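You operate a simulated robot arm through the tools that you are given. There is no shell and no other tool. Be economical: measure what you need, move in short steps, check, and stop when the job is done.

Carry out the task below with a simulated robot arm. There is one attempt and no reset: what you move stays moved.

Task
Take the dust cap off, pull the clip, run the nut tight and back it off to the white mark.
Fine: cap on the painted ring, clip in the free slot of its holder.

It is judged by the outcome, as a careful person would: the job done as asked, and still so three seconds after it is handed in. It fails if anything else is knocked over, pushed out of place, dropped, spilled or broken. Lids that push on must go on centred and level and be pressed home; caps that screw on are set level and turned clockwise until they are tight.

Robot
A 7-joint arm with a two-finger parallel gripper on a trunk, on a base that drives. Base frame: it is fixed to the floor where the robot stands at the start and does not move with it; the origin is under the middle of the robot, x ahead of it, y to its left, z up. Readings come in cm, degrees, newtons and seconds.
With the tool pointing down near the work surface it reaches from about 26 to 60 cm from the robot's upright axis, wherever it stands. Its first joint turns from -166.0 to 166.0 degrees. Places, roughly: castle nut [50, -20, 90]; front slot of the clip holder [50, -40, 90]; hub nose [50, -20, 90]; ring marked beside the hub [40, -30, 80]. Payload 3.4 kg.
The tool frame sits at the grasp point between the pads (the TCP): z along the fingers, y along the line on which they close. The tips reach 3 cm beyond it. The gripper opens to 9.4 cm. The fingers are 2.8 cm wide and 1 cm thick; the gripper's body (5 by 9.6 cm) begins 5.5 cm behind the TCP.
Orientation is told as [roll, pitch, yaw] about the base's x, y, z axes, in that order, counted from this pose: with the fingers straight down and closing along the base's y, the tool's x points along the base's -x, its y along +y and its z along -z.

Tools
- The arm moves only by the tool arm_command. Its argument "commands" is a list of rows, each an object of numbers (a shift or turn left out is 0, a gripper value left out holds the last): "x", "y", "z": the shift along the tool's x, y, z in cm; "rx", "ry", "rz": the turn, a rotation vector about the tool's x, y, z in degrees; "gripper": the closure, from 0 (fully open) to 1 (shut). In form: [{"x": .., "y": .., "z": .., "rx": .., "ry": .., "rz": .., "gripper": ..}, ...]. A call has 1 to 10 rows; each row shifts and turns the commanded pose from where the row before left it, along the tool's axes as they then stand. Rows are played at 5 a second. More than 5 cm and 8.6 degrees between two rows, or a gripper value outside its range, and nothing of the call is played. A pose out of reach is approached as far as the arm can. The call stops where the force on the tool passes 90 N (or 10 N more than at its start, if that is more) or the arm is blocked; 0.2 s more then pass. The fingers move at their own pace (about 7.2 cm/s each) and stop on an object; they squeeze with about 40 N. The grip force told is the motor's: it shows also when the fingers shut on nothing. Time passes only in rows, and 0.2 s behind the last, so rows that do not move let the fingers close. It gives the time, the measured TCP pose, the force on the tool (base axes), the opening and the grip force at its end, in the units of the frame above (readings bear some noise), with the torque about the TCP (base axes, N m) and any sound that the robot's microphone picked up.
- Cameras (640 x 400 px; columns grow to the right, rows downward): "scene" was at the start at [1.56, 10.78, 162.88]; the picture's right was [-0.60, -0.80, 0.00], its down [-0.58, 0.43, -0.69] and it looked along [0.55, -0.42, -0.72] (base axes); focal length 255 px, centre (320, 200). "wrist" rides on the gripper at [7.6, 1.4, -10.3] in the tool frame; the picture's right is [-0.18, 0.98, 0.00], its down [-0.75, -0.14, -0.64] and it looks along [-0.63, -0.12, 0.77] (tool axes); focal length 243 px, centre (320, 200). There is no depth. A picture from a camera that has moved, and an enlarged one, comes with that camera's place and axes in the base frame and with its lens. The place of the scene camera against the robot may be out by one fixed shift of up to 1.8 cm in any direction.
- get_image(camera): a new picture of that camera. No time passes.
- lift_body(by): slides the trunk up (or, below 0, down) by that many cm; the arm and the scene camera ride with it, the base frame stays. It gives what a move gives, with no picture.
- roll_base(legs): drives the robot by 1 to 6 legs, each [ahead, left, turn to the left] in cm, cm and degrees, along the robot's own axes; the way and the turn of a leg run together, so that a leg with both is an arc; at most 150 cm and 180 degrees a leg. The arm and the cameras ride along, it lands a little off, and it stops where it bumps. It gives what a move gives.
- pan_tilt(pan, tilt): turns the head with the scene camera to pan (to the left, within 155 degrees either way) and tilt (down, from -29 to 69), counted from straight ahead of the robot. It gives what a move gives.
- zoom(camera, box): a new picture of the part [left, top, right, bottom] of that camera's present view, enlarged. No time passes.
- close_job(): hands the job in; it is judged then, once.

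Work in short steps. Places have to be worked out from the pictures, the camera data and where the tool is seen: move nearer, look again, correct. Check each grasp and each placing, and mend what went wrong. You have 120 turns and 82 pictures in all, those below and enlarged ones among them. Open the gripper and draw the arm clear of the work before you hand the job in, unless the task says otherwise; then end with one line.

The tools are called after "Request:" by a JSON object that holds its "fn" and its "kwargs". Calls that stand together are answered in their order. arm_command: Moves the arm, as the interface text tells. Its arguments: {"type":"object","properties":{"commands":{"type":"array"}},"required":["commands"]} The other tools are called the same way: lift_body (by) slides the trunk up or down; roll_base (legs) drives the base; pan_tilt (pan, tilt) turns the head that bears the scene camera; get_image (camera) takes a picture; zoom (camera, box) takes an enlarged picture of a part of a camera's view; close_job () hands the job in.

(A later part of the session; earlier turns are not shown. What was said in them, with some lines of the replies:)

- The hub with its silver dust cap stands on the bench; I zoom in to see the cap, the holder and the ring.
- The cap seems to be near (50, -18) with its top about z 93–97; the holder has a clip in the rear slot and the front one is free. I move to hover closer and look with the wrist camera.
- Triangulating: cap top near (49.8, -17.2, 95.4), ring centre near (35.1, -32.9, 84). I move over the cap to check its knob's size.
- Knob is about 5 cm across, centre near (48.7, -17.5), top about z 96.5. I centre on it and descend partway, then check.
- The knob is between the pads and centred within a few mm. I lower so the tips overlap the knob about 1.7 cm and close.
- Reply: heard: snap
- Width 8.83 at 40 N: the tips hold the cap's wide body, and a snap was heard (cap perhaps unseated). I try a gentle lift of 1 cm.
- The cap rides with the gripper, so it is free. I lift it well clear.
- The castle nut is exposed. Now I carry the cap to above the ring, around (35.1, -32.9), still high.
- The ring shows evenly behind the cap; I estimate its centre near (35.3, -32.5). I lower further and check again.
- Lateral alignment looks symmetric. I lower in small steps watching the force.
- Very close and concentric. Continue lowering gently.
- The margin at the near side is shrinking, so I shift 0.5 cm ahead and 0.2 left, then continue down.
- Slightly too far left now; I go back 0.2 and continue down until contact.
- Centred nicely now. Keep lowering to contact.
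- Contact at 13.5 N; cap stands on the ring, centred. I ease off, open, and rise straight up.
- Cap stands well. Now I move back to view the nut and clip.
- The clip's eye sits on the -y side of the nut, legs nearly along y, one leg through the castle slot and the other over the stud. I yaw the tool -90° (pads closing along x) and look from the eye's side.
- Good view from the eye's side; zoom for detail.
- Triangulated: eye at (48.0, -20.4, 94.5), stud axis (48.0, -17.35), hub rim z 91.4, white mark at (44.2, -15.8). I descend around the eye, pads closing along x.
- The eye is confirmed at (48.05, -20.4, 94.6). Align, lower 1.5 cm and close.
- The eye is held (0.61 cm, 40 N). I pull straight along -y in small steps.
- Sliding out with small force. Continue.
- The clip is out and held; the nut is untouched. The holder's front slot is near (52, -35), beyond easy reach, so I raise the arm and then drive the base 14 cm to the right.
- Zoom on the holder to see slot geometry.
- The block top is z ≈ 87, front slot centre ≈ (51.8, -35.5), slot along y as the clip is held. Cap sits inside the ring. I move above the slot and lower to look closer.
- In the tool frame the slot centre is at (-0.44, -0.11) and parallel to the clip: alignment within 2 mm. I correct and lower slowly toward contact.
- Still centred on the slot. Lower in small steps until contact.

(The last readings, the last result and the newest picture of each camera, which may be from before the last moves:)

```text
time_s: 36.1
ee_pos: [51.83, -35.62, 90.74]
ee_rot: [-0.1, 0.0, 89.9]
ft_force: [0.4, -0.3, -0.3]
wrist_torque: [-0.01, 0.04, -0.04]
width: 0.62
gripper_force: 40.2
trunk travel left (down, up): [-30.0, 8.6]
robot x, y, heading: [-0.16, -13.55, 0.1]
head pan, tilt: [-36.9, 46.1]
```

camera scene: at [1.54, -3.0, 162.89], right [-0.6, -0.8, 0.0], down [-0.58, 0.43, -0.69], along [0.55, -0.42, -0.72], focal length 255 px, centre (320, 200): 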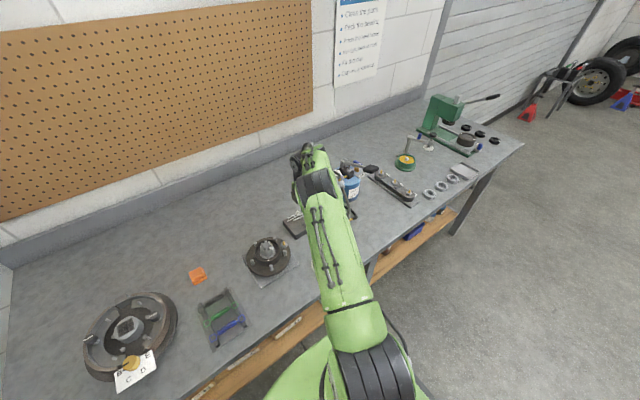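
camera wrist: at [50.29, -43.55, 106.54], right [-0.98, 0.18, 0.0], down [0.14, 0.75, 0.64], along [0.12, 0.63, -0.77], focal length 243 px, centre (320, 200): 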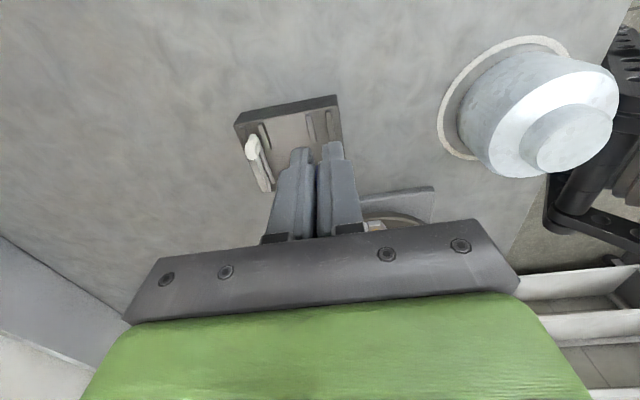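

No contact yet; keep going in 0.15 cm steps.

Request:
{"fn": "arm_command", "kwargs": {"commands": [{"z": 0.15}, {"z": 0.15}, {}]}}

Request:
{"fn": "arm_command", "kwargs": {"commands": [{"z": 0.15}, {}]}}

```text
time_s: 36.9
ee_pos: [51.83, -35.77, 90.65]
ee_rot: [-0.1, 0.1, 89.9]
ft_force: [0.7, -0.7, 13.0]
wrist_torque: [0.03, -0.05, -0.01]
width: 0.6
gripper_force: 40.4
trunk travel left (down, up): [-30.0, 8.6]
robot x, y, heading: [0.03, -13.31, -0.4]
head pan, tilt: [-36.9, 46.1]
```

```text
time_s: 37.5
ee_pos: [51.66, -35.66, 90.68]
ee_rot: [-0.4, 0.1, 90.1]
ft_force: [3.3, -1.3, 30.1]
wrist_torque: [0.2, 0.03, -0.01]
width: 0.62
gripper_force: 40.1
trunk travel left (down, up): [-30.0, 8.6]
robot x, y, heading: [-0.15, -13.56, -0.1]
head pan, tilt: [-36.9, 46.1]
```

Contact at TCP z ≈ 90.65 (tips on the ridges, most likely). I ease off 0.25 and open the pads just slightly so the clip settles guided into the slot.

Request:
{"fn": "arm_command", "kwargs": {"commands": [{"z": -0.2}, {}, {"gripper": 0.905}, {}, {}]}}

Request:
{"fn": "get_image", "kwargs": {"camera": "wrist"}}

Request:
{"fn": "zoom", "kwargs": {"camera": "scene", "box": [260, 190, 340, 250]}}

```text
time_s: 38.7
ee_pos: [51.75, -35.66, 90.63]
ee_rot: [-0.1, 0.0, 90.0]
ft_force: [8.1, -4.4, 21.2]
wrist_torque: [0.02, -0.08, -0.05]
width: 0.79
gripper_force: 0.0
trunk travel left (down, up): [-30.0, 8.6]
robot x, y, heading: [-0.35, -13.83, -0.2]
head pan, tilt: [-36.9, 46.1]
```

```text
39 pictures are left
camera wrist: at [50.32, -43.3, 100.88], right [-0.98, 0.18, 0.0], down [0.14, 0.75, 0.64], along [0.12, 0.63, -0.77], focal length 243 px, centre (320, 200)
```

wrist: 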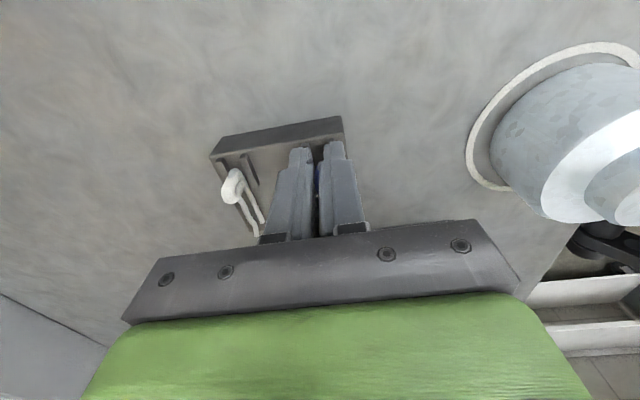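

```text
6.67 times, centred on (300, 220) of scene
camera zoom: at [1.45, -2.96, 162.88], right [-0.6, -0.8, 0.0], down [-0.58, 0.43, -0.69], along [0.55, -0.42, -0.72], focal length 1698 px, centre (453, 67)
```

zoom: 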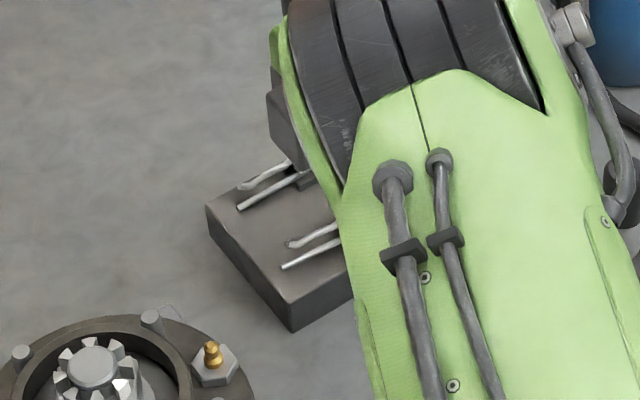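

The legs now lie on the block like the stored clip's. I ease up 0.3, open to about 2 cm only (the stored clip is near), and look.

Request:
{"fn": "arm_command", "kwargs": {"commands": [{"z": -0.3}, {"gripper": 0.85}, {"gripper": 0.78}, {}, {}]}}

Request:
{"fn": "zoom", "kwargs": {"camera": "wrist", "box": [200, 100, 392, 240]}}

```text
time_s: 39.9
ee_pos: [51.8, -35.6, 90.78]
ee_rot: [0.2, 0.0, 90.1]
ft_force: [-0.7, 0.2, -0.4]
wrist_torque: [0.0, -0.04, -0.01]
width: 2.07
gripper_force: 0.2
trunk travel left (down, up): [-30.0, 8.6]
robot x, y, heading: [-0.37, -14.06, -0.1]
head pan, tilt: [-36.9, 46.1]
```

```text
2.86 times, centred on (296, 170) of wrist
camera zoom: at [50.37, -43.32, 101.01], right [-0.98, 0.18, 0.0], down [0.14, 0.75, 0.64], along [0.12, 0.63, -0.77], focal length 693 px, centre (389, 286)
```

zoom: 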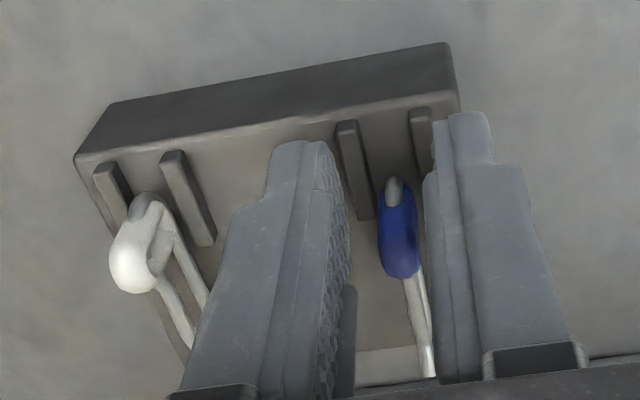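

The clip stands in the front slot like its neighbour. I rise straight up and check.

Request:
{"fn": "arm_command", "kwargs": {"commands": [{"z": -1}, {"z": -2}, {"z": -3}, {"z": -3}, {}]}}

Request:
{"fn": "zoom", "kwargs": {"camera": "wrist", "box": [200, 60, 400, 200]}}

```text
time_s: 41.1
ee_pos: [51.86, -35.81, 99.72]
ee_rot: [0.1, 0.0, 90.0]
ft_force: [-1.1, 0.8, -0.8]
wrist_torque: [0.01, 0.02, -0.02]
width: 2.07
gripper_force: 0.0
trunk travel left (down, up): [-30.0, 8.6]
robot x, y, heading: [0.24, -13.63, 0.1]
head pan, tilt: [-36.9, 46.1]
```

```text
2.86 times, centred on (300, 130) of wrist
camera zoom: at [50.41, -43.36, 110.04], right [-0.98, 0.18, 0.0], down [0.14, 0.75, 0.64], along [0.12, 0.63, -0.77], focal length 693 px, centre (377, 400)
```

zoom: 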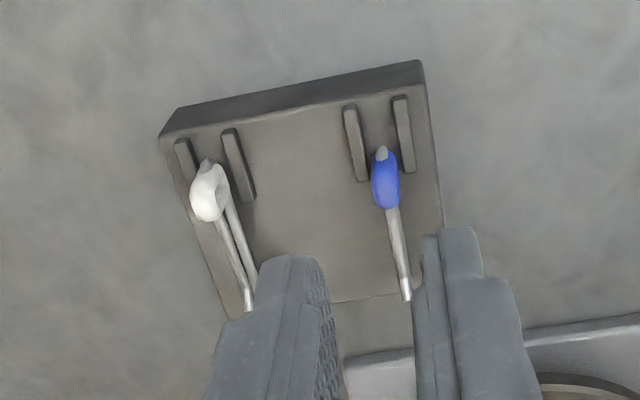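

Clip stored properly. Now to the nut: I move so the wrist camera looks at it closely.

Request:
{"fn": "arm_command", "kwargs": {"commands": [{"z": -3}, {"x": -3.5, "y": 1}, {"x": -3.5, "y": 1}, {"x": -3.5, "y": 1}, {"x": -3.3, "y": 0.9}, {"gripper": 0.3}, {}, {}]}}

Request:
{"fn": "zoom", "kwargs": {"camera": "wrist", "box": [270, 100, 380, 190]}}

Request:
{"fn": "zoom", "kwargs": {"camera": "scene", "box": [236, 225, 300, 285]}}

```text
time_s: 42.9
ee_pos: [48.05, -22.14, 102.55]
ee_rot: [-0.1, 0.0, 90.0]
ft_force: [-0.1, -0.3, 0.3]
wrist_torque: [0.02, 0.0, 0.0]
width: 6.56
gripper_force: 0.1
trunk travel left (down, up): [-30.0, 8.6]
robot x, y, heading: [0.04, -13.77, 0.1]
head pan, tilt: [-36.9, 46.1]
```

```text
4.44 times, centred on (325, 145) of wrist
camera zoom: at [46.65, -29.71, 112.93], right [-0.98, 0.18, 0.0], down [0.14, 0.75, 0.64], along [0.12, 0.63, -0.77], focal length 1078 px, centre (298, 444)
```

zoom: 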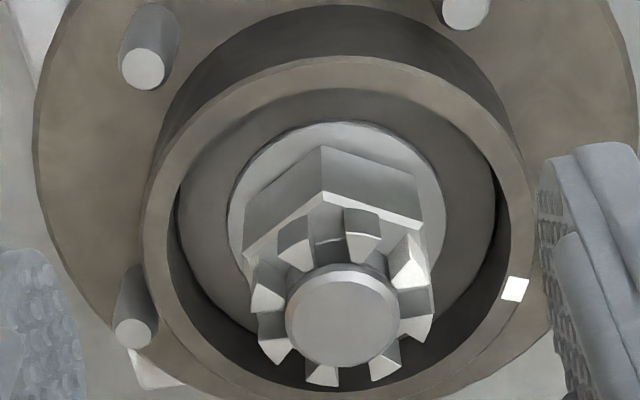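

```text
6.67 times, centred on (268, 255) of scene
camera zoom: at [1.58, -3.03, 162.89], right [-0.6, -0.8, 0.0], down [-0.58, 0.43, -0.69], along [0.55, -0.42, -0.72], focal length 1698 px, centre (667, -167)
```

zoom: 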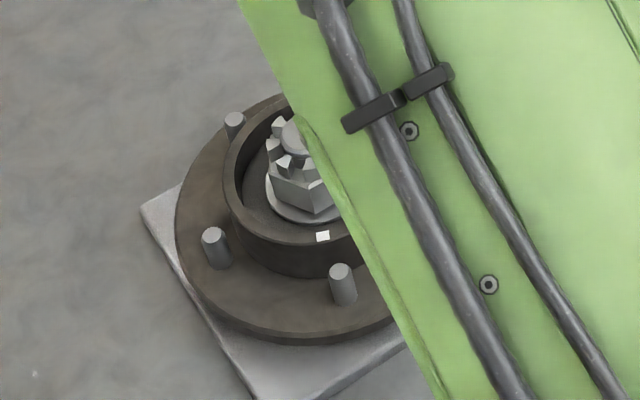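

I need to see whether the nut bears a mark of its own (a brighter tooth toward -x,-y). Zoom in tightly.

Request:
{"fn": "zoom", "kwargs": {"camera": "wrist", "box": [320, 136, 376, 171]}}

Request:
{"fn": "zoom", "kwargs": {"camera": "wrist", "box": [322, 150, 362, 190]}}

```text
11.43 times, centred on (348, 154) of wrist
camera zoom: at [46.65, -29.71, 112.93], right [-0.98, 0.18, 0.0], down [0.14, 0.75, 0.64], along [0.12, 0.63, -0.77], focal length 2773 px, centre (0, 731)
```

zoom: 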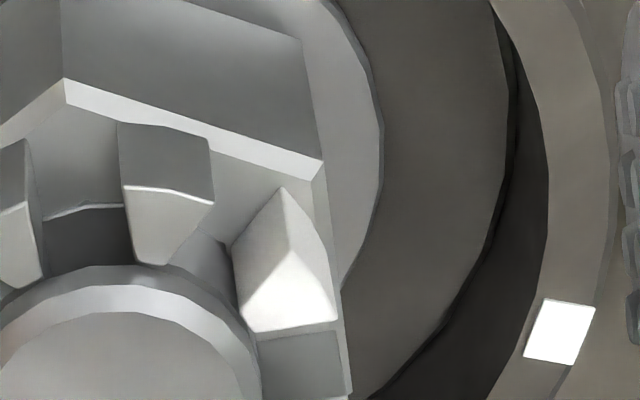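

```text
10.00 times, centred on (342, 170) of wrist
camera zoom: at [46.65, -29.71, 112.93], right [-0.98, 0.18, 0.0], down [0.14, 0.75, 0.64], along [0.12, 0.63, -0.77], focal length 2426 px, centre (100, 500)
```

zoom: 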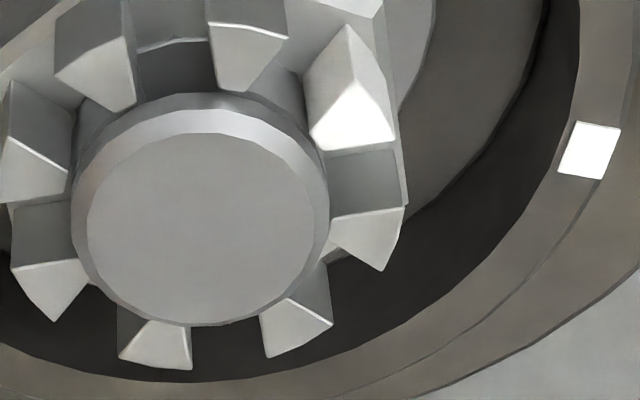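

One castle tooth is painted white, now at about 206° around the axis; the hub mark is at about 159°. So the nut must be tightened clockwise, then backed off until the white tooth meets the mark. Hex flats already face ±x, across flats ≈3.7 cm. I position over the stud.

Request:
{"fn": "arm_command", "kwargs": {"commands": [{"x": -2.4, "gripper": 0.54}, {"x": -2.44}, {"z": 2.5}, {"z": 2.5}, {}]}}

Request:
{"fn": "zoom", "kwargs": {"camera": "wrist", "box": [230, 90, 410, 230]}}

```text
time_s: 44.1
ee_pos: [47.96, -17.1, 97.68]
ee_rot: [0.0, 0.0, 90.1]
ft_force: [-0.1, -0.5, 0.5]
wrist_torque: [-0.01, 0.02, 0.01]
width: 4.33
gripper_force: 0.1
trunk travel left (down, up): [-30.0, 8.6]
robot x, y, heading: [0.12, -13.77, 0.1]
head pan, tilt: [-36.9, 46.1]
```

```text
2.86 times, centred on (320, 160) of wrist
camera zoom: at [46.49, -24.69, 108.02], right [-0.98, 0.18, 0.0], down [0.14, 0.75, 0.64], along [0.12, 0.63, -0.77], focal length 693 px, centre (320, 314)
```

zoom: 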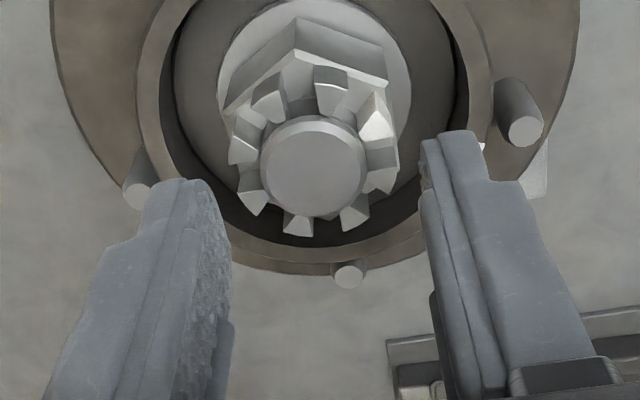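

Stud centre is ~0.17 cm off in tool -y; I correct and descend to the castle, checking.

Request:
{"fn": "arm_command", "kwargs": {"commands": [{"x": 0.1, "y": -0.17}, {"z": 1}, {"z": 0.8}, {}]}}

Request:
{"fn": "zoom", "kwargs": {"camera": "wrist", "box": [230, 90, 410, 230]}}

```text
time_s: 45.1
ee_pos: [48.02, -17.14, 95.82]
ee_rot: [-0.1, 0.1, 90.1]
ft_force: [0.2, 0.4, 0.6]
wrist_torque: [0.0, 0.02, 0.0]
width: 4.37
gripper_force: 0.0
trunk travel left (down, up): [-30.0, 8.6]
robot x, y, heading: [-0.33, -13.84, -0.1]
head pan, tilt: [-36.9, 46.1]
```

```text
2.86 times, centred on (320, 160) of wrist
camera zoom: at [46.67, -24.77, 106.22], right [-0.98, 0.18, 0.0], down [0.14, 0.75, 0.64], along [0.12, 0.63, -0.77], focal length 693 px, centre (320, 314)
```

zoom: 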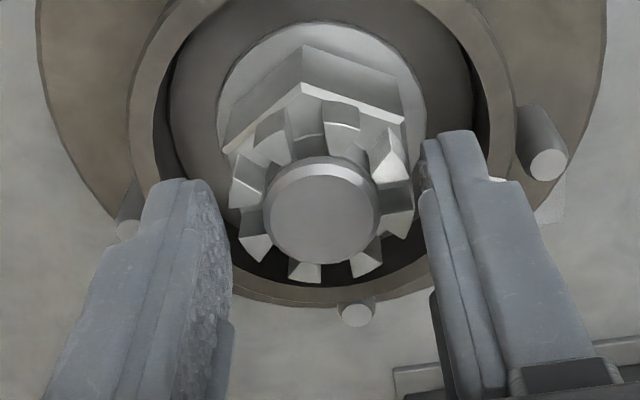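

Centred. Descend over the hex.

Request:
{"fn": "arm_command", "kwargs": {"commands": [{"z": 0.7}, {"z": 0.7}, {"z": 0.6}, {}]}}

Request:
{"fn": "zoom", "kwargs": {"camera": "wrist", "box": [230, 90, 410, 240]}}

```text
time_s: 45.8
ee_pos: [48.42, -17.1, 95.82]
ee_rot: [-1.3, 0.0, 90.3]
ft_force: [-14.0, 4.3, 48.1]
wrist_torque: [0.0, 1.66, 0.0]
width: 5.11
gripper_force: 6.8
trunk travel left (down, up): [-30.0, 8.6]
robot x, y, heading: [-0.1, -13.53, -0.3]
head pan, tilt: [-36.9, 46.1]
stopped in row 3: the force on the tool passed its limit at 98 N (the readings are from after the stop); the commanded pose is now the measured one
```

```text
2.67 times, centred on (320, 165) of wrist
camera zoom: at [46.79, -24.75, 106.14], right [-0.98, 0.18, -0.02], down [0.12, 0.75, 0.64], along [0.13, 0.63, -0.76], focal length 647 px, centre (320, 293)
```

zoom: 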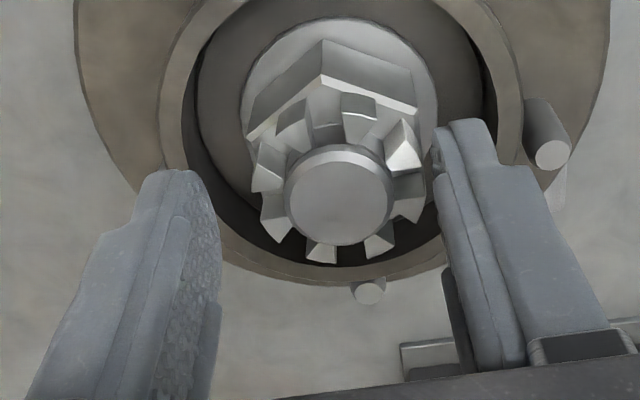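

A finger tip landed on a castle tooth: the nut nearly fills the 4.4 cm opening. I back up, level the tool and open to 4.6 cm.

Request:
{"fn": "arm_command", "kwargs": {"commands": [{"z": -1, "gripper": 0.51}, {"z": -1.0}, {}, {"ry": -1.2}, {}]}}

Request:
{"fn": "get_image", "kwargs": {"camera": "wrist"}}

```text
time_s: 47.0
ee_pos: [48.69, -17.16, 97.27]
ee_rot: [-1.0, -1.3, 90.3]
ft_force: [0.4, -0.2, -0.2]
wrist_torque: [-0.05, -0.02, 0.0]
width: 4.59
gripper_force: 0.1
trunk travel left (down, up): [-30.0, 8.6]
robot x, y, heading: [-0.28, -13.63, -0.3]
head pan, tilt: [-36.9, 46.1]
```

```text
28 pictures are left
camera wrist: at [47.04, -25.01, 107.42], right [-0.98, 0.18, -0.01], down [0.13, 0.74, 0.66], along [0.13, 0.65, -0.75], focal length 243 px, centre (320, 200)
```

wrist: 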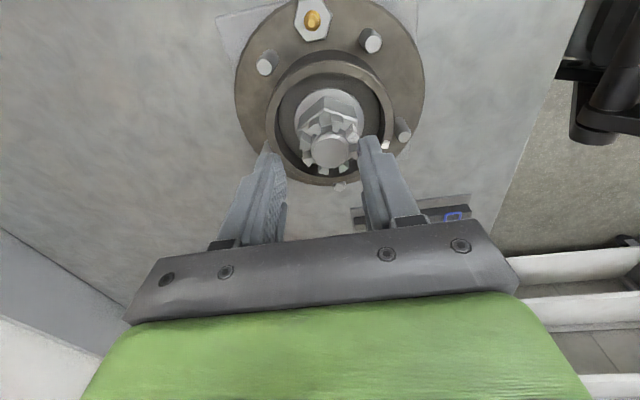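

Wrong axis for the levelling; I undo it and correct properly.

Request:
{"fn": "arm_command", "kwargs": {"commands": [{"ry": 1.25, "rx": -1.0, "rz": 0.3}, {}]}}

```text
time_s: 47.6
ee_pos: [48.56, -17.13, 97.35]
ee_rot: [0.0, 0.0, 89.9]
ft_force: [0.1, 0.3, 0.3]
wrist_torque: [0.03, -0.02, -0.04]
width: 4.61
gripper_force: 0.1
trunk travel left (down, up): [-30.0, 8.6]
robot x, y, heading: [0.19, -13.75, 0.1]
head pan, tilt: [-36.9, 46.1]
```

Level again. Shift to x ≈ 47.9 and check centring.

Request:
{"fn": "arm_command", "kwargs": {"commands": [{"y": 0.65}, {"z": 0.8}, {}]}}

Request:
{"fn": "zoom", "kwargs": {"camera": "wrist", "box": [230, 90, 410, 230]}}

```text
time_s: 48.4
ee_pos: [47.95, -17.15, 96.64]
ee_rot: [0.1, 0.1, 89.8]
ft_force: [0.3, 0.1, 0.5]
wrist_torque: [0.02, 0.01, 0.0]
width: 4.63
gripper_force: 0.0
trunk travel left (down, up): [-30.0, 8.6]
robot x, y, heading: [0.09, -13.81, 0.1]
head pan, tilt: [-36.9, 46.1]
```

```text
2.86 times, centred on (320, 160) of wrist
camera zoom: at [46.52, -24.84, 106.86], right [-0.98, 0.19, 0.0], down [0.14, 0.75, 0.64], along [0.12, 0.63, -0.77], focal length 693 px, centre (320, 314)
```

zoom: 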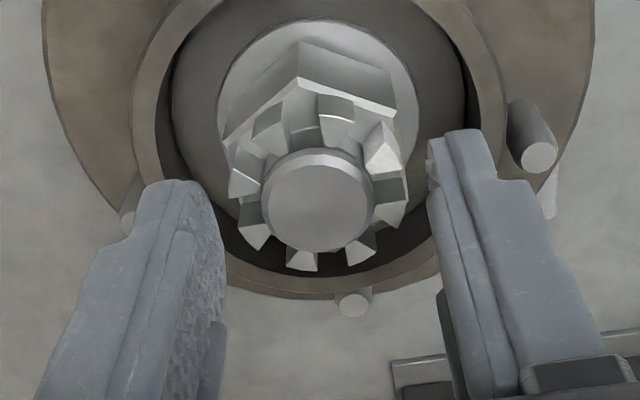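

Castle spans tool y -2.06…+1.77, pads at ±2.31. I shift slightly and descend in small steps.

Request:
{"fn": "arm_command", "kwargs": {"commands": [{"y": -0.08, "z": 0.3}, {"z": 0.4}, {"z": 0.3}, {}]}}

Request:
{"fn": "arm_command", "kwargs": {"commands": [{"z": 0.3}, {"z": 0.3}, {}]}}

```text
time_s: 49.4
ee_pos: [48.08, -17.25, 95.6]
ee_rot: [0.0, 0.1, 89.8]
ft_force: [0.4, -0.3, -1.0]
wrist_torque: [0.01, -0.02, -0.02]
width: 4.64
gripper_force: 0.1
trunk travel left (down, up): [-30.0, 8.6]
robot x, y, heading: [0.03, -13.56, -0.0]
head pan, tilt: [-36.9, 46.1]
```

```text
time_s: 50.2
ee_pos: [47.96, -17.21, 94.87]
ee_rot: [0.1, 0.1, 89.8]
ft_force: [-0.4, -0.2, 0.7]
wrist_torque: [-0.02, 0.02, 0.04]
width: 4.6
gripper_force: 0.2
trunk travel left (down, up): [-30.0, 8.6]
robot x, y, heading: [0.02, -13.39, -0.2]
head pan, tilt: [-36.9, 46.1]
```

Passed the tooth tips without contact. Continue down.

Request:
{"fn": "arm_command", "kwargs": {"commands": [{"z": 0.3}, {"z": 0.3}, {}]}}

Request:
{"fn": "arm_command", "kwargs": {"commands": [{"z": 0.3}, {"z": 0.3}, {}]}}

Request:
{"fn": "zoom", "kwargs": {"camera": "wrist", "box": [230, 90, 410, 250]}}

```text
time_s: 51.0
ee_pos: [48.03, -17.09, 94.46]
ee_rot: [-0.1, 0.1, 89.9]
ft_force: [0.6, -0.3, 0.4]
wrist_torque: [0.03, -0.01, -0.03]
width: 4.6
gripper_force: 0.1
trunk travel left (down, up): [-30.0, 8.6]
robot x, y, heading: [-0.18, -13.67, -0.1]
head pan, tilt: [-36.9, 46.1]
```

```text
time_s: 51.8
ee_pos: [48.06, -17.15, 93.6]
ee_rot: [-0.1, 0.1, 89.9]
ft_force: [-0.1, -0.6, -0.7]
wrist_torque: [0.0, 0.03, -0.01]
width: 4.64
gripper_force: 0.1
trunk travel left (down, up): [-30.0, 8.6]
robot x, y, heading: [0.27, -13.67, 0.0]
head pan, tilt: [-36.9, 46.1]
```

```text
2.50 times, centred on (320, 170) of wrist
camera zoom: at [46.62, -24.8, 104.04], right [-0.98, 0.19, 0.0], down [0.14, 0.75, 0.64], along [0.12, 0.63, -0.77], focal length 606 px, centre (320, 275)
```

zoom: 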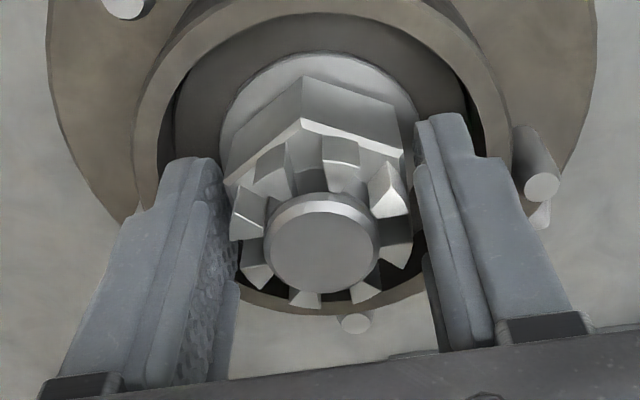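

The fingers straddle the nut inside the hub. Another 0.6 cm down, then close.

Request:
{"fn": "arm_command", "kwargs": {"commands": [{"z": 0.3}, {"z": 0.3}, {}]}}

Request:
{"fn": "arm_command", "kwargs": {"commands": [{"gripper": 0.57}, {"gripper": 0.7}, {"gripper": 1}, {}, {}]}}

Request:
{"fn": "zoom", "kwargs": {"camera": "wrist", "box": [230, 90, 410, 250]}}

```text
time_s: 52.6
ee_pos: [48.04, -17.14, 93.22]
ee_rot: [-0.1, 0.2, 89.8]
ft_force: [0.4, -0.1, 10.0]
wrist_torque: [0.09, 0.21, -0.11]
width: 4.59
gripper_force: 0.0
trunk travel left (down, up): [-30.0, 8.6]
robot x, y, heading: [-0.22, -13.9, 0.1]
head pan, tilt: [-36.9, 46.1]
```

```text
time_s: 53.8
ee_pos: [47.9, -17.14, 93.27]
ee_rot: [-0.1, 0.1, 89.9]
ft_force: [0.8, 0.5, 17.4]
wrist_torque: [0.14, 1.06, 0.11]
width: 4.2
gripper_force: 44.4
trunk travel left (down, up): [-30.0, 8.6]
robot x, y, heading: [-0.27, -13.84, 0.2]
head pan, tilt: [-36.9, 46.1]
```

```text
2.50 times, centred on (320, 170) of wrist
camera zoom: at [46.53, -24.82, 103.55], right [-0.98, 0.19, 0.0], down [0.14, 0.75, 0.64], along [0.12, 0.63, -0.77], focal length 606 px, centre (320, 275)
```

zoom: 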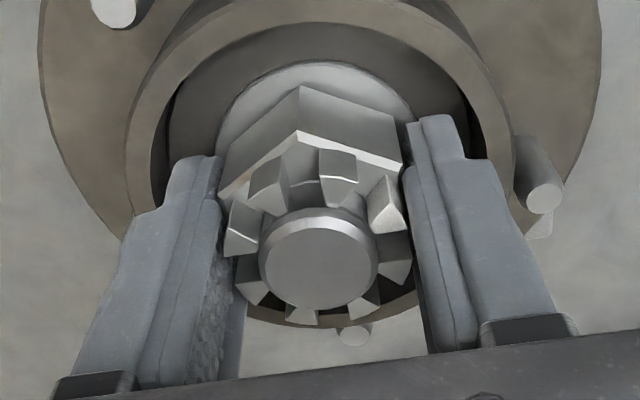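

Gripped at 4.2 cm across flats. I unload 0.2 cm and turn clockwise 24° in small steps, watching torque.

Request:
{"fn": "arm_command", "kwargs": {"commands": [{"z": -0.2}, {"rz": 6}, {"rz": 6}, {"rz": 6}, {"rz": 6}, {}]}}

Request:
{"fn": "zoom", "kwargs": {"camera": "wrist", "box": [230, 90, 410, 250]}}

```text
time_s: 55.2
ee_pos: [48.09, -17.25, 93.31]
ee_rot: [0.0, 0.1, 65.7]
ft_force: [0.9, 0.4, -16.1]
wrist_torque: [0.26, -0.98, -0.01]
width: 4.16
gripper_force: 45.2
trunk travel left (down, up): [-30.0, 8.6]
robot x, y, heading: [-0.22, -13.7, 0.1]
head pan, tilt: [-36.9, 46.1]
```

```text
2.50 times, centred on (320, 170) of wrist
camera zoom: at [43.66, -23.59, 103.56], right [-0.82, 0.57, 0.0], down [0.44, 0.63, 0.64], along [0.37, 0.53, -0.77], focal length 606 px, centre (320, 275)
```

zoom: 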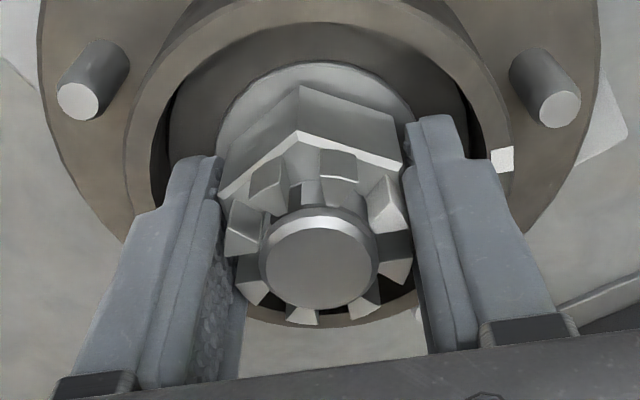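

The nut turns with the gripper at almost no torque. Continue clockwise, sinking slightly with the thread.

Request:
{"fn": "arm_command", "kwargs": {"commands": [{"z": 0.15, "rz": 6}, {"rz": 6}, {"rz": 6}, {"rz": 6}, {}]}}

Request:
{"fn": "arm_command", "kwargs": {"commands": [{"z": 0.03, "rz": 6}, {"z": 0.03, "rz": 6}, {"rz": 6}, {"rz": 6}, {}]}}

```text
time_s: 56.4
ee_pos: [48.1, -17.32, 93.29]
ee_rot: [-0.2, 0.0, 41.7]
ft_force: [5.8, -2.1, 1.4]
wrist_torque: [-0.27, 0.96, -0.05]
width: 4.18
gripper_force: 45.2
trunk travel left (down, up): [-30.0, 8.6]
robot x, y, heading: [0.34, -13.58, 0.1]
head pan, tilt: [-36.9, 46.1]
```

```text
time_s: 57.6
ee_pos: [48.03, -17.34, 93.34]
ee_rot: [-0.2, -0.1, 17.7]
ft_force: [6.4, -6.5, 12.4]
wrist_torque: [0.76, 0.1, 0.27]
width: 4.19
gripper_force: 44.8
trunk travel left (down, up): [-30.0, 8.6]
robot x, y, heading: [-0.03, -14.12, 0.3]
head pan, tilt: [-36.9, 46.1]
```

Still loose (0.27 N m). Continue clockwise.

Request:
{"fn": "arm_command", "kwargs": {"commands": [{"z": -0.08, "rz": 6}, {"rz": 6}, {"rz": 6}, {"rz": 6}, {}]}}

Request:
{"fn": "arm_command", "kwargs": {"commands": [{"rz": 6}, {"rz": 6}, {"rz": 6}, {"rz": 6}, {}]}}

Request:
{"fn": "zoom", "kwargs": {"camera": "wrist", "box": [230, 90, 410, 250]}}

```text
time_s: 58.8
ee_pos: [47.9, -17.42, 93.29]
ee_rot: [0.0, 0.1, -6.4]
ft_force: [-0.6, -8.5, 3.9]
wrist_torque: [0.62, 0.02, 0.45]
width: 4.17
gripper_force: 44.6
trunk travel left (down, up): [-30.0, 8.6]
robot x, y, heading: [-0.41, -13.76, -0.2]
head pan, tilt: [-36.9, 46.1]
```

```text
time_s: 60.0
ee_pos: [47.91, -17.37, 93.16]
ee_rot: [-0.1, -0.1, -30.4]
ft_force: [-0.9, -7.7, -2.6]
wrist_torque: [0.35, -0.07, 0.7]
width: 4.15
gripper_force: 45.0
trunk travel left (down, up): [-30.0, 8.6]
robot x, y, heading: [-0.11, -13.69, -0.1]
head pan, tilt: [-36.9, 46.1]
```

```text
2.50 times, centred on (320, 170) of wrist
camera zoom: at [42.12, -12.27, 103.54], right [0.65, 0.76, 0.0], down [0.58, -0.5, 0.64], along [0.48, -0.42, -0.77], focal length 606 px, centre (320, 275)
```

zoom: 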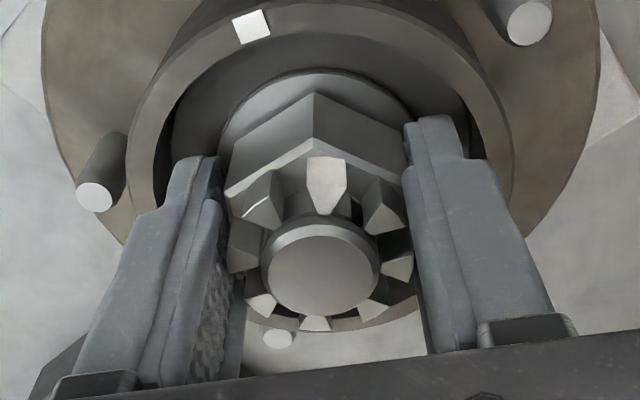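

Torque is rising (0.70 N m) and the nut lags the grip a little. Zoom to find the white tooth.

Request:
{"fn": "zoom", "kwargs": {"camera": "wrist", "box": [285, 145, 355, 225]}}

```text
5.00 times, centred on (320, 185) of wrist
camera zoom: at [42.12, -12.27, 103.54], right [0.65, 0.76, 0.0], down [0.58, -0.5, 0.64], along [0.48, -0.42, -0.77], focal length 1213 px, centre (320, 275)
```

zoom: 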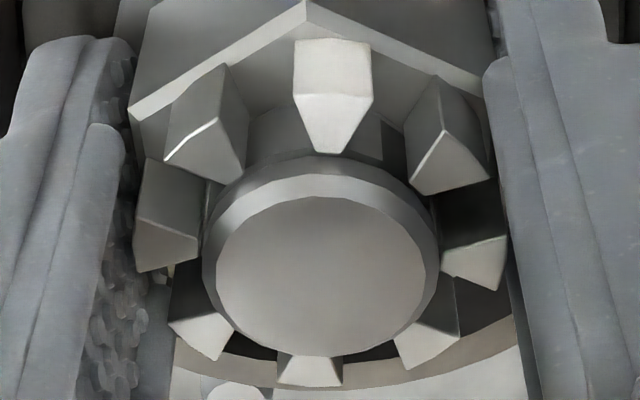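

The white tooth now lies near 135° though the gripper turned 120° — the nut advanced about 70° and the pads slipped, so it may be tight. I test with a few more degrees, watching torque per step.

Request:
{"fn": "arm_command", "kwargs": {"commands": [{"rz": 4}, {"rz": 2}]}}

Request:
{"fn": "arm_command", "kwargs": {"commands": [{"rz": 3}, {"rz": 3}]}}

Request:
{"fn": "arm_command", "kwargs": {"commands": [{"rz": 3}, {"rz": 3}]}}

Request:
{"fn": "zoom", "kwargs": {"camera": "wrist", "box": [230, 90, 410, 250]}}

```text
time_s: 60.6
ee_pos: [47.92, -17.37, 93.19]
ee_rot: [-0.1, 0.0, -36.3]
ft_force: [-2.9, -8.9, -5.1]
wrist_torque: [0.34, -0.1, 0.65]
width: 4.17
gripper_force: 45.0
trunk travel left (down, up): [-30.0, 8.6]
robot x, y, heading: [-0.15, -13.79, 0.2]
head pan, tilt: [-36.9, 46.1]
```

```text
time_s: 61.2
ee_pos: [47.89, -17.25, 93.33]
ee_rot: [0.0, -0.1, -42.3]
ft_force: [-2.6, -7.9, 2.1]
wrist_torque: [-0.19, 0.12, 0.44]
width: 4.18
gripper_force: 44.9
trunk travel left (down, up): [-30.0, 8.6]
robot x, y, heading: [0.02, -13.64, -0.4]
head pan, tilt: [-36.9, 46.1]
```

```text
time_s: 61.8
ee_pos: [47.95, -17.22, 93.44]
ee_rot: [0.0, -0.1, -48.3]
ft_force: [-2.8, -6.0, 6.7]
wrist_torque: [-0.26, 0.14, 0.18]
width: 4.12
gripper_force: 45.3
trunk travel left (down, up): [-30.0, 8.6]
robot x, y, heading: [-0.21, -13.98, 0.1]
head pan, tilt: [-36.9, 46.1]
```

```text
2.50 times, centred on (320, 170) of wrist
camera zoom: at [43.9, -10.64, 103.61], right [0.86, 0.52, 0.0], down [0.4, -0.66, 0.64], along [0.33, -0.55, -0.77], focal length 606 px, centre (320, 275)
```

zoom: 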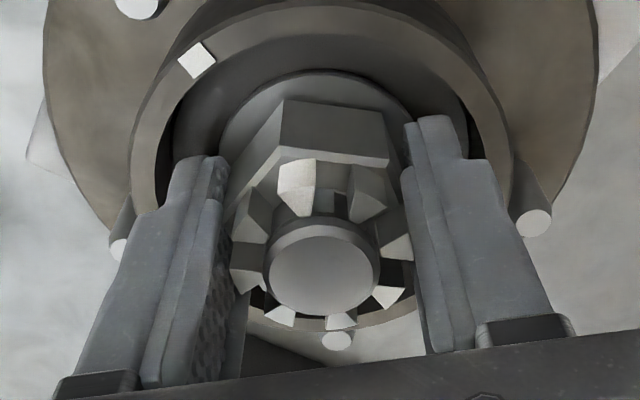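

The white tooth stays near 137° while the pads slip — the nut has run up tight. To be sure, I reopen, align with the flats (14° back), regrip and give one firm clockwise try.

Request:
{"fn": "arm_command", "kwargs": {"commands": [{"gripper": 0.51}, {}, {"rz": -7}, {"rz": -7}, {}, {"gripper": 1}, {}, {}, {}]}}

Request:
{"fn": "arm_command", "kwargs": {"commands": [{"rz": 2}, {"rz": 2}]}}

Request:
{"fn": "arm_command", "kwargs": {"commands": [{"rz": 2}, {"rz": 2}]}}

Request:
{"fn": "zoom", "kwargs": {"camera": "wrist", "box": [230, 90, 410, 250]}}

```text
time_s: 63.8
ee_pos: [47.99, -17.29, 93.35]
ee_rot: [-0.1, -0.1, -34.3]
ft_force: [-4.4, -4.9, -2.4]
wrist_torque: [0.12, 0.02, 0.12]
width: 4.2
gripper_force: 45.2
trunk travel left (down, up): [-30.0, 8.6]
robot x, y, heading: [-0.11, -13.68, 0.1]
head pan, tilt: [-36.9, 46.1]
```

```text
time_s: 64.4
ee_pos: [48.07, -17.32, 93.33]
ee_rot: [0.0, -0.1, -38.3]
ft_force: [-4.1, -7.1, -2.4]
wrist_torque: [0.37, -0.09, 0.6]
width: 4.18
gripper_force: 44.9
trunk travel left (down, up): [-30.0, 8.6]
robot x, y, heading: [0.23, -13.67, -0.2]
head pan, tilt: [-36.9, 46.1]
```

```text
time_s: 65.0
ee_pos: [47.96, -17.39, 93.4]
ee_rot: [-0.1, 0.0, -42.4]
ft_force: [-4.1, -8.5, -2.6]
wrist_torque: [0.06, -0.29, 0.48]
width: 4.15
gripper_force: 45.5
trunk travel left (down, up): [-30.0, 8.6]
robot x, y, heading: [-0.16, -13.75, 0.1]
head pan, tilt: [-36.9, 46.1]
```

```text
2.50 times, centred on (320, 170) of wrist
camera zoom: at [43.34, -11.19, 103.56], right [0.8, 0.6, 0.0], down [0.46, -0.61, 0.64], along [0.39, -0.51, -0.77], focal length 606 px, centre (320, 275)
```

zoom: 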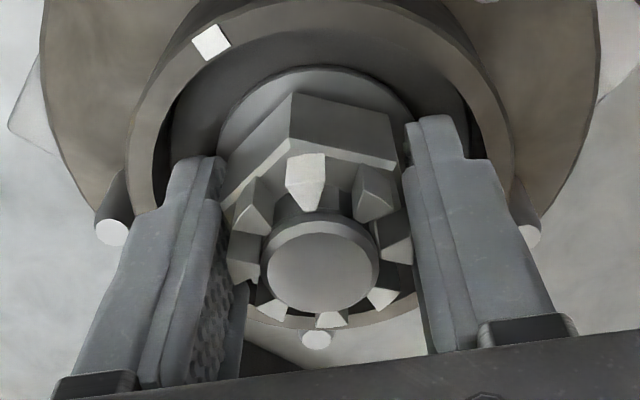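

The nut did not move at 0.5–0.6 N m. The constant 4.15 width suggests the tips hold the round washer face rather than the flats; I regrip 0.7 cm higher on the hex to confirm tightness positively.

Request:
{"fn": "arm_command", "kwargs": {"commands": [{"gripper": 0.51}, {}, {"rz": -5, "z": -0.35}, {"rz": -4.7, "z": -0.35}, {}, {"gripper": 1}, {}, {}, {}]}}

Request:
{"fn": "zoom", "kwargs": {"camera": "wrist", "box": [230, 90, 410, 250]}}

```text
time_s: 67.0
ee_pos: [47.86, -17.34, 94.04]
ee_rot: [-0.1, 0.0, -32.6]
ft_force: [-5.5, -5.7, -3.3]
wrist_torque: [0.0, -0.12, 0.07]
width: 4.15
gripper_force: 45.1
trunk travel left (down, up): [-30.0, 8.6]
robot x, y, heading: [0.0, -13.71, -0.3]
head pan, tilt: [-36.9, 46.1]
```

```text
2.50 times, centred on (320, 170) of wrist
camera zoom: at [42.3, -12.02, 104.29], right [0.68, 0.73, 0.0], down [0.56, -0.52, 0.64], along [0.47, -0.44, -0.77], focal length 606 px, centre (320, 275)
```

zoom: 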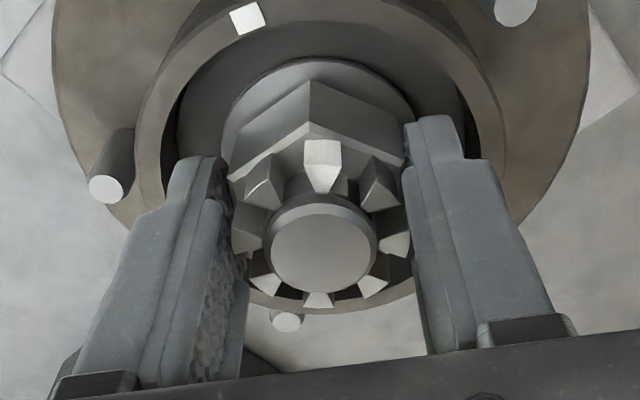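

Same width at any height: the nut is effectively round to the pads and driven by friction; it's tight. Now I back it off counter-clockwise about 20° towards the mark and look.

Request:
{"fn": "arm_command", "kwargs": {"commands": [{"y": -0.08}, {"rz": -5}, {"rz": -5}, {"rz": -5}, {"rz": -3}, {}]}}

Request:
{"fn": "zoom", "kwargs": {"camera": "wrist", "box": [230, 90, 410, 250]}}

```text
time_s: 68.4
ee_pos: [48.02, -17.26, 93.95]
ee_rot: [-0.2, 0.0, -14.5]
ft_force: [-5.4, -5.7, 3.1]
wrist_torque: [0.47, 0.29, 0.02]
width: 4.1
gripper_force: 44.8
trunk travel left (down, up): [-30.0, 8.6]
robot x, y, heading: [0.06, -14.02, 0.2]
head pan, tilt: [-36.9, 46.1]
```

```text
2.50 times, centred on (320, 170) of wrist
camera zoom: at [40.91, -14.07, 104.29], right [0.42, 0.91, 0.0], down [0.69, -0.32, 0.64], along [0.58, -0.27, -0.77], focal length 606 px, centre (320, 275)
```

zoom: 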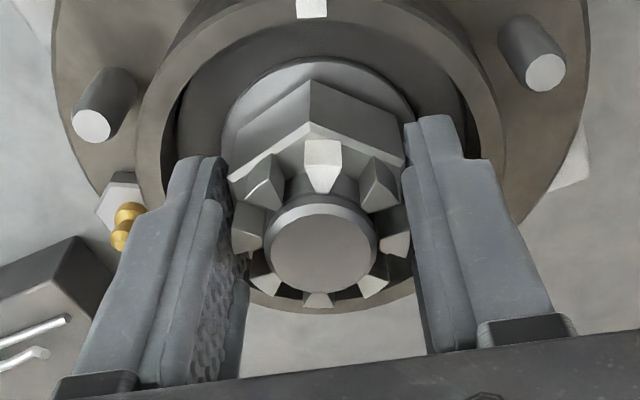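

The nut came back with the gripper. The tooth appears ~3–4° short of the mark; zoom for a precise reading (camera lies almost in the mark–axis plane).

Request:
{"fn": "zoom", "kwargs": {"camera": "wrist", "box": [285, 85, 355, 205]}}

```text
3.33 times, centred on (320, 145) of wrist
camera zoom: at [40.91, -14.07, 104.29], right [0.42, 0.91, 0.0], down [0.69, -0.32, 0.64], along [0.58, -0.27, -0.77], focal length 809 px, centre (320, 383)
```

zoom: 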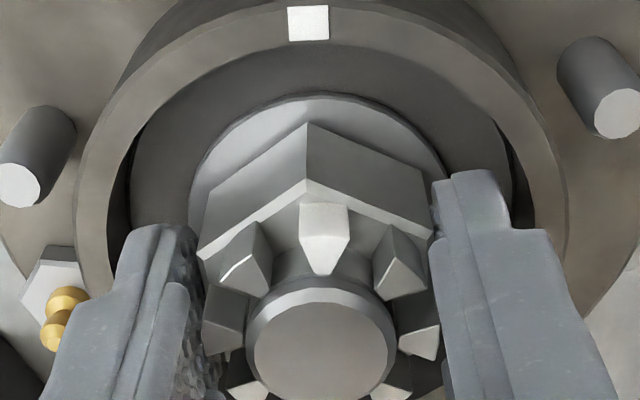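

Measured: mark at -2.6°, tooth at +1.6° about the axis. I back off another 4.2°.

Request:
{"fn": "arm_command", "kwargs": {"commands": [{"rz": -2.2}, {"rz": -2}, {}, {}]}}

Request:
{"fn": "zoom", "kwargs": {"camera": "wrist", "box": [285, 85, 355, 205]}}

```text
time_s: 69.4
ee_pos: [48.08, -17.37, 94.0]
ee_rot: [-0.2, -0.1, -10.3]
ft_force: [-4.4, -4.4, 4.8]
wrist_torque: [0.33, 0.19, -0.01]
width: 4.15
gripper_force: 45.1
trunk travel left (down, up): [-30.0, 8.6]
robot x, y, heading: [0.62, -13.84, -0.1]
head pan, tilt: [-36.9, 46.1]
```

```text
3.33 times, centred on (320, 145) of wrist
camera zoom: at [40.68, -14.59, 104.29], right [0.36, 0.93, 0.0], down [0.72, -0.27, 0.64], along [0.6, -0.23, -0.77], focal length 809 px, centre (320, 383)
```

zoom: 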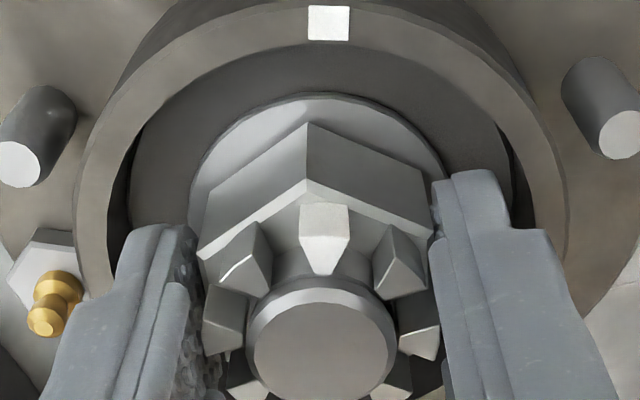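

Tooth (+1.6°) and mark (+1.7°) are aligned. I open gently and rise straight up.

Request:
{"fn": "arm_command", "kwargs": {"commands": [{"gripper": 0.54}, {"gripper": 0.51}, {}, {"z": -1}, {"z": -1.5}, {"z": -2}, {"z": -3}, {}]}}

Request:
{"fn": "zoom", "kwargs": {"camera": "wrist", "box": [270, 70, 370, 190]}}

```text
time_s: 71.2
ee_pos: [47.95, -17.38, 101.48]
ee_rot: [-0.1, 0.0, -10.3]
ft_force: [0.1, -1.1, 1.1]
wrist_torque: [0.01, 0.02, 0.02]
width: 4.6
gripper_force: 0.0
trunk travel left (down, up): [-30.0, 8.6]
robot x, y, heading: [-0.4, -13.68, -0.4]
head pan, tilt: [-36.9, 46.1]
```

```text
3.33 times, centred on (320, 130) of wrist
camera zoom: at [40.73, -14.57, 111.65], right [0.36, 0.93, 0.0], down [0.72, -0.27, 0.64], along [0.6, -0.23, -0.77], focal length 809 px, centre (320, 433)
```

zoom: 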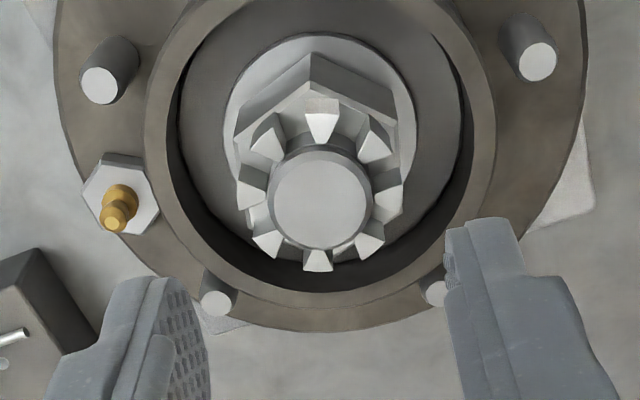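

Clear of the nut. I draw the arm up and back and take a confirming view of nut, cap and clip.

Request:
{"fn": "arm_command", "kwargs": {"commands": [{"z": -4}, {"z": -4}, {"x": 4}, {"x": 4}, {"x": 3}, {}]}}

Request:
{"fn": "get_image", "kwargs": {"camera": "wrist"}}

Request:
{"fn": "zoom", "kwargs": {"camera": "wrist", "box": [250, 20, 410, 160]}}

Request:
{"fn": "get_image", "kwargs": {"camera": "scene"}}

```text
time_s: 72.6
ee_pos: [37.18, -15.23, 109.4]
ee_rot: [-0.1, 0.1, -10.3]
ft_force: [-0.4, -0.2, -0.1]
wrist_torque: [0.0, 0.0, -0.01]
width: 4.61
gripper_force: 0.1
trunk travel left (down, up): [-30.0, 8.6]
robot x, y, heading: [-0.13, -13.97, -0.0]
head pan, tilt: [-36.9, 46.1]
```

```text
14 pictures are left
camera wrist: at [29.93, -12.37, 119.65], right [0.36, 0.93, 0.0], down [0.72, -0.27, 0.64], along [0.6, -0.23, -0.77], focal length 243 px, centre (320, 200)
```

wrist: 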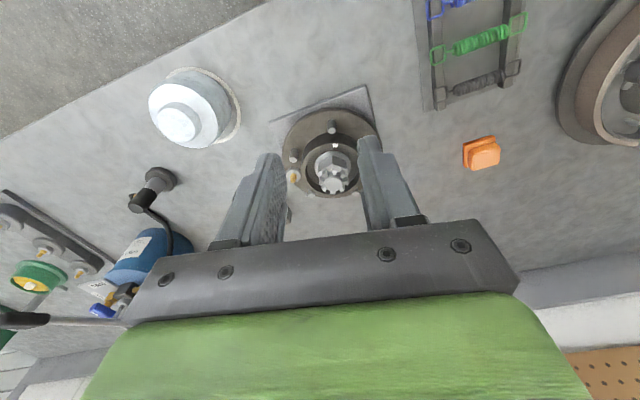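

```text
2.86 times, centred on (330, 90) of wrist
camera zoom: at [29.93, -12.37, 119.65], right [0.36, 0.93, 0.0], down [0.72, -0.27, 0.64], along [0.6, -0.23, -0.77], focal length 693 px, centre (291, 514)
```

zoom: 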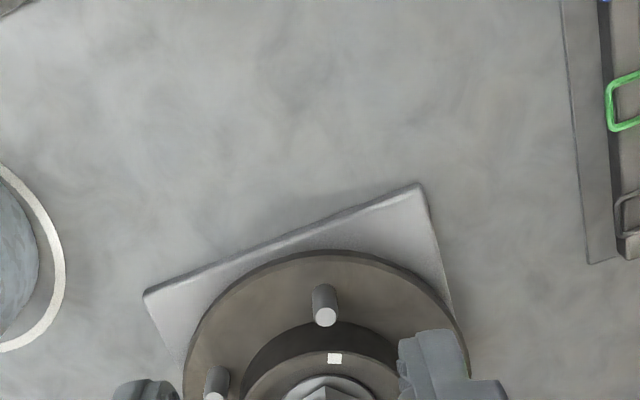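

```text
12 pictures are left
camera scene: at [1.65, -3.0, 162.88], right [-0.6, -0.8, 0.0], down [-0.58, 0.43, -0.69], along [0.55, -0.42, -0.72], focal length 255 px, centre (320, 200)
```

scene: 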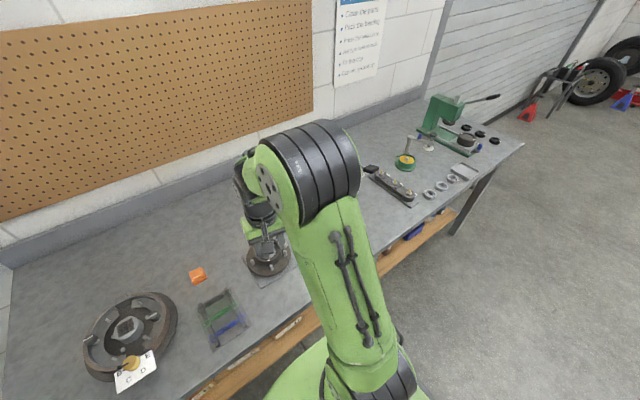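

Nut and mark look right. Check the cap's centring on the ring and the nut once more.

Request:
{"fn": "zoom", "kwargs": {"camera": "wrist", "box": [135, 55, 255, 160]}}

Request:
{"fn": "zoom", "kwargs": {"camera": "wrist", "box": [285, 105, 385, 205]}}

```text
3.81 times, centred on (195, 108) of wrist
camera zoom: at [29.93, -12.37, 119.65], right [0.36, 0.93, 0.0], down [0.72, -0.27, 0.64], along [0.6, -0.23, -0.77], focal length 924 px, centre (796, 552)
```

zoom: 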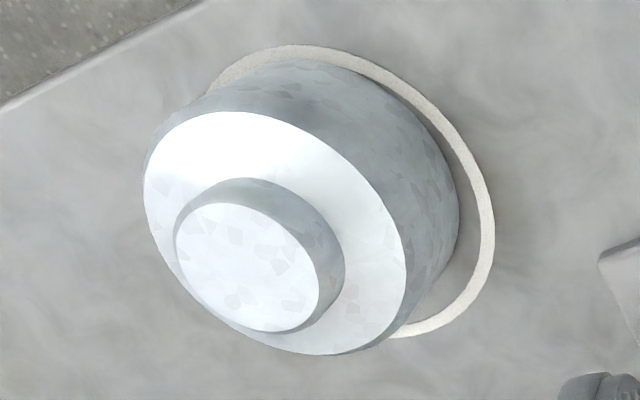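

```text
4.00 times, centred on (335, 155) of wrist
camera zoom: at [29.93, -12.37, 119.65], right [0.36, 0.93, 0.0], down [0.72, -0.27, 0.64], along [0.6, -0.23, -0.77], focal length 970 px, centre (260, 380)
```

zoom: 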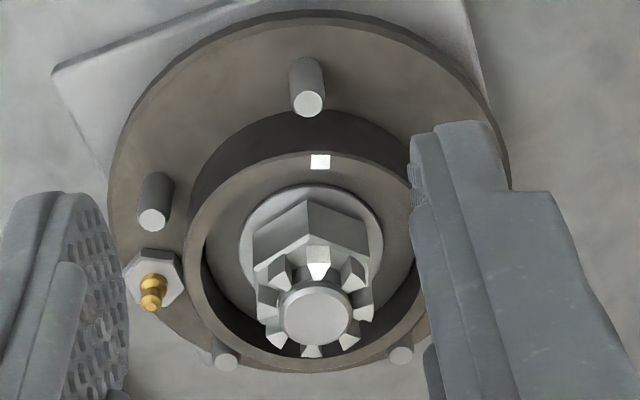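

Tooth and mark agree within about 1°, the cap stands level within the ring, and the clip is seated. I open the gripper fully and draw the arm a little further away, then hand in.

Request:
{"fn": "arm_command", "kwargs": {"commands": [{"z": -4, "gripper": 0}, {"x": 3, "z": -2}, {"x": 3}, {}, {}]}}

Request:
{"fn": "get_image", "kwargs": {"camera": "wrist"}}

```text
time_s: 73.8
ee_pos: [31.16, -14.01, 115.42]
ee_rot: [-0.1, 0.0, -10.3]
ft_force: [0.0, -0.5, 0.0]
wrist_torque: [-0.03, 0.01, 0.0]
width: 9.39
gripper_force: 0.0
trunk travel left (down, up): [-30.0, 8.6]
robot x, y, heading: [-0.03, -13.52, -0.2]
head pan, tilt: [-36.9, 46.1]
```

```text
9 pictures are left
camera wrist: at [23.86, -11.31, 125.7], right [0.36, 0.93, 0.0], down [0.72, -0.27, 0.64], along [0.6, -0.23, -0.77], focal length 243 px, centre (320, 200)
```

wrist: 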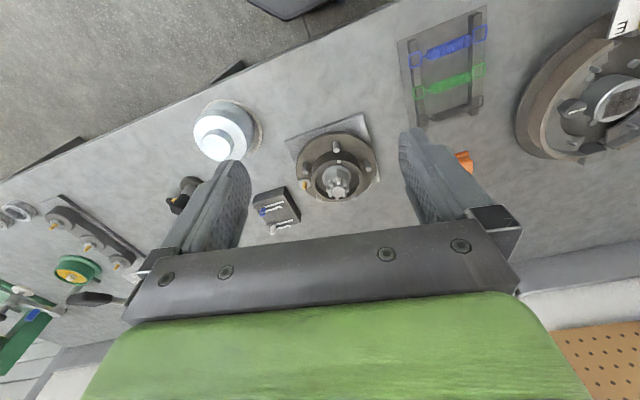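

Everything is in place: cap on the ring, both clips in the holder, nut on the mark. Handing in.

Request:
{"fn": "close_job", "kwargs": {}}

```text
The job is handed in.
```

The dust cap is off and on the painted ring, the clip is in the free front slot, and the nut was run tight and backed off to the white mark. The cap sits about half a centimetre off the ring's centre. I took the nut as tight once it stopped turning and the pads slipped on it, at about 0.6–0.7 N m.
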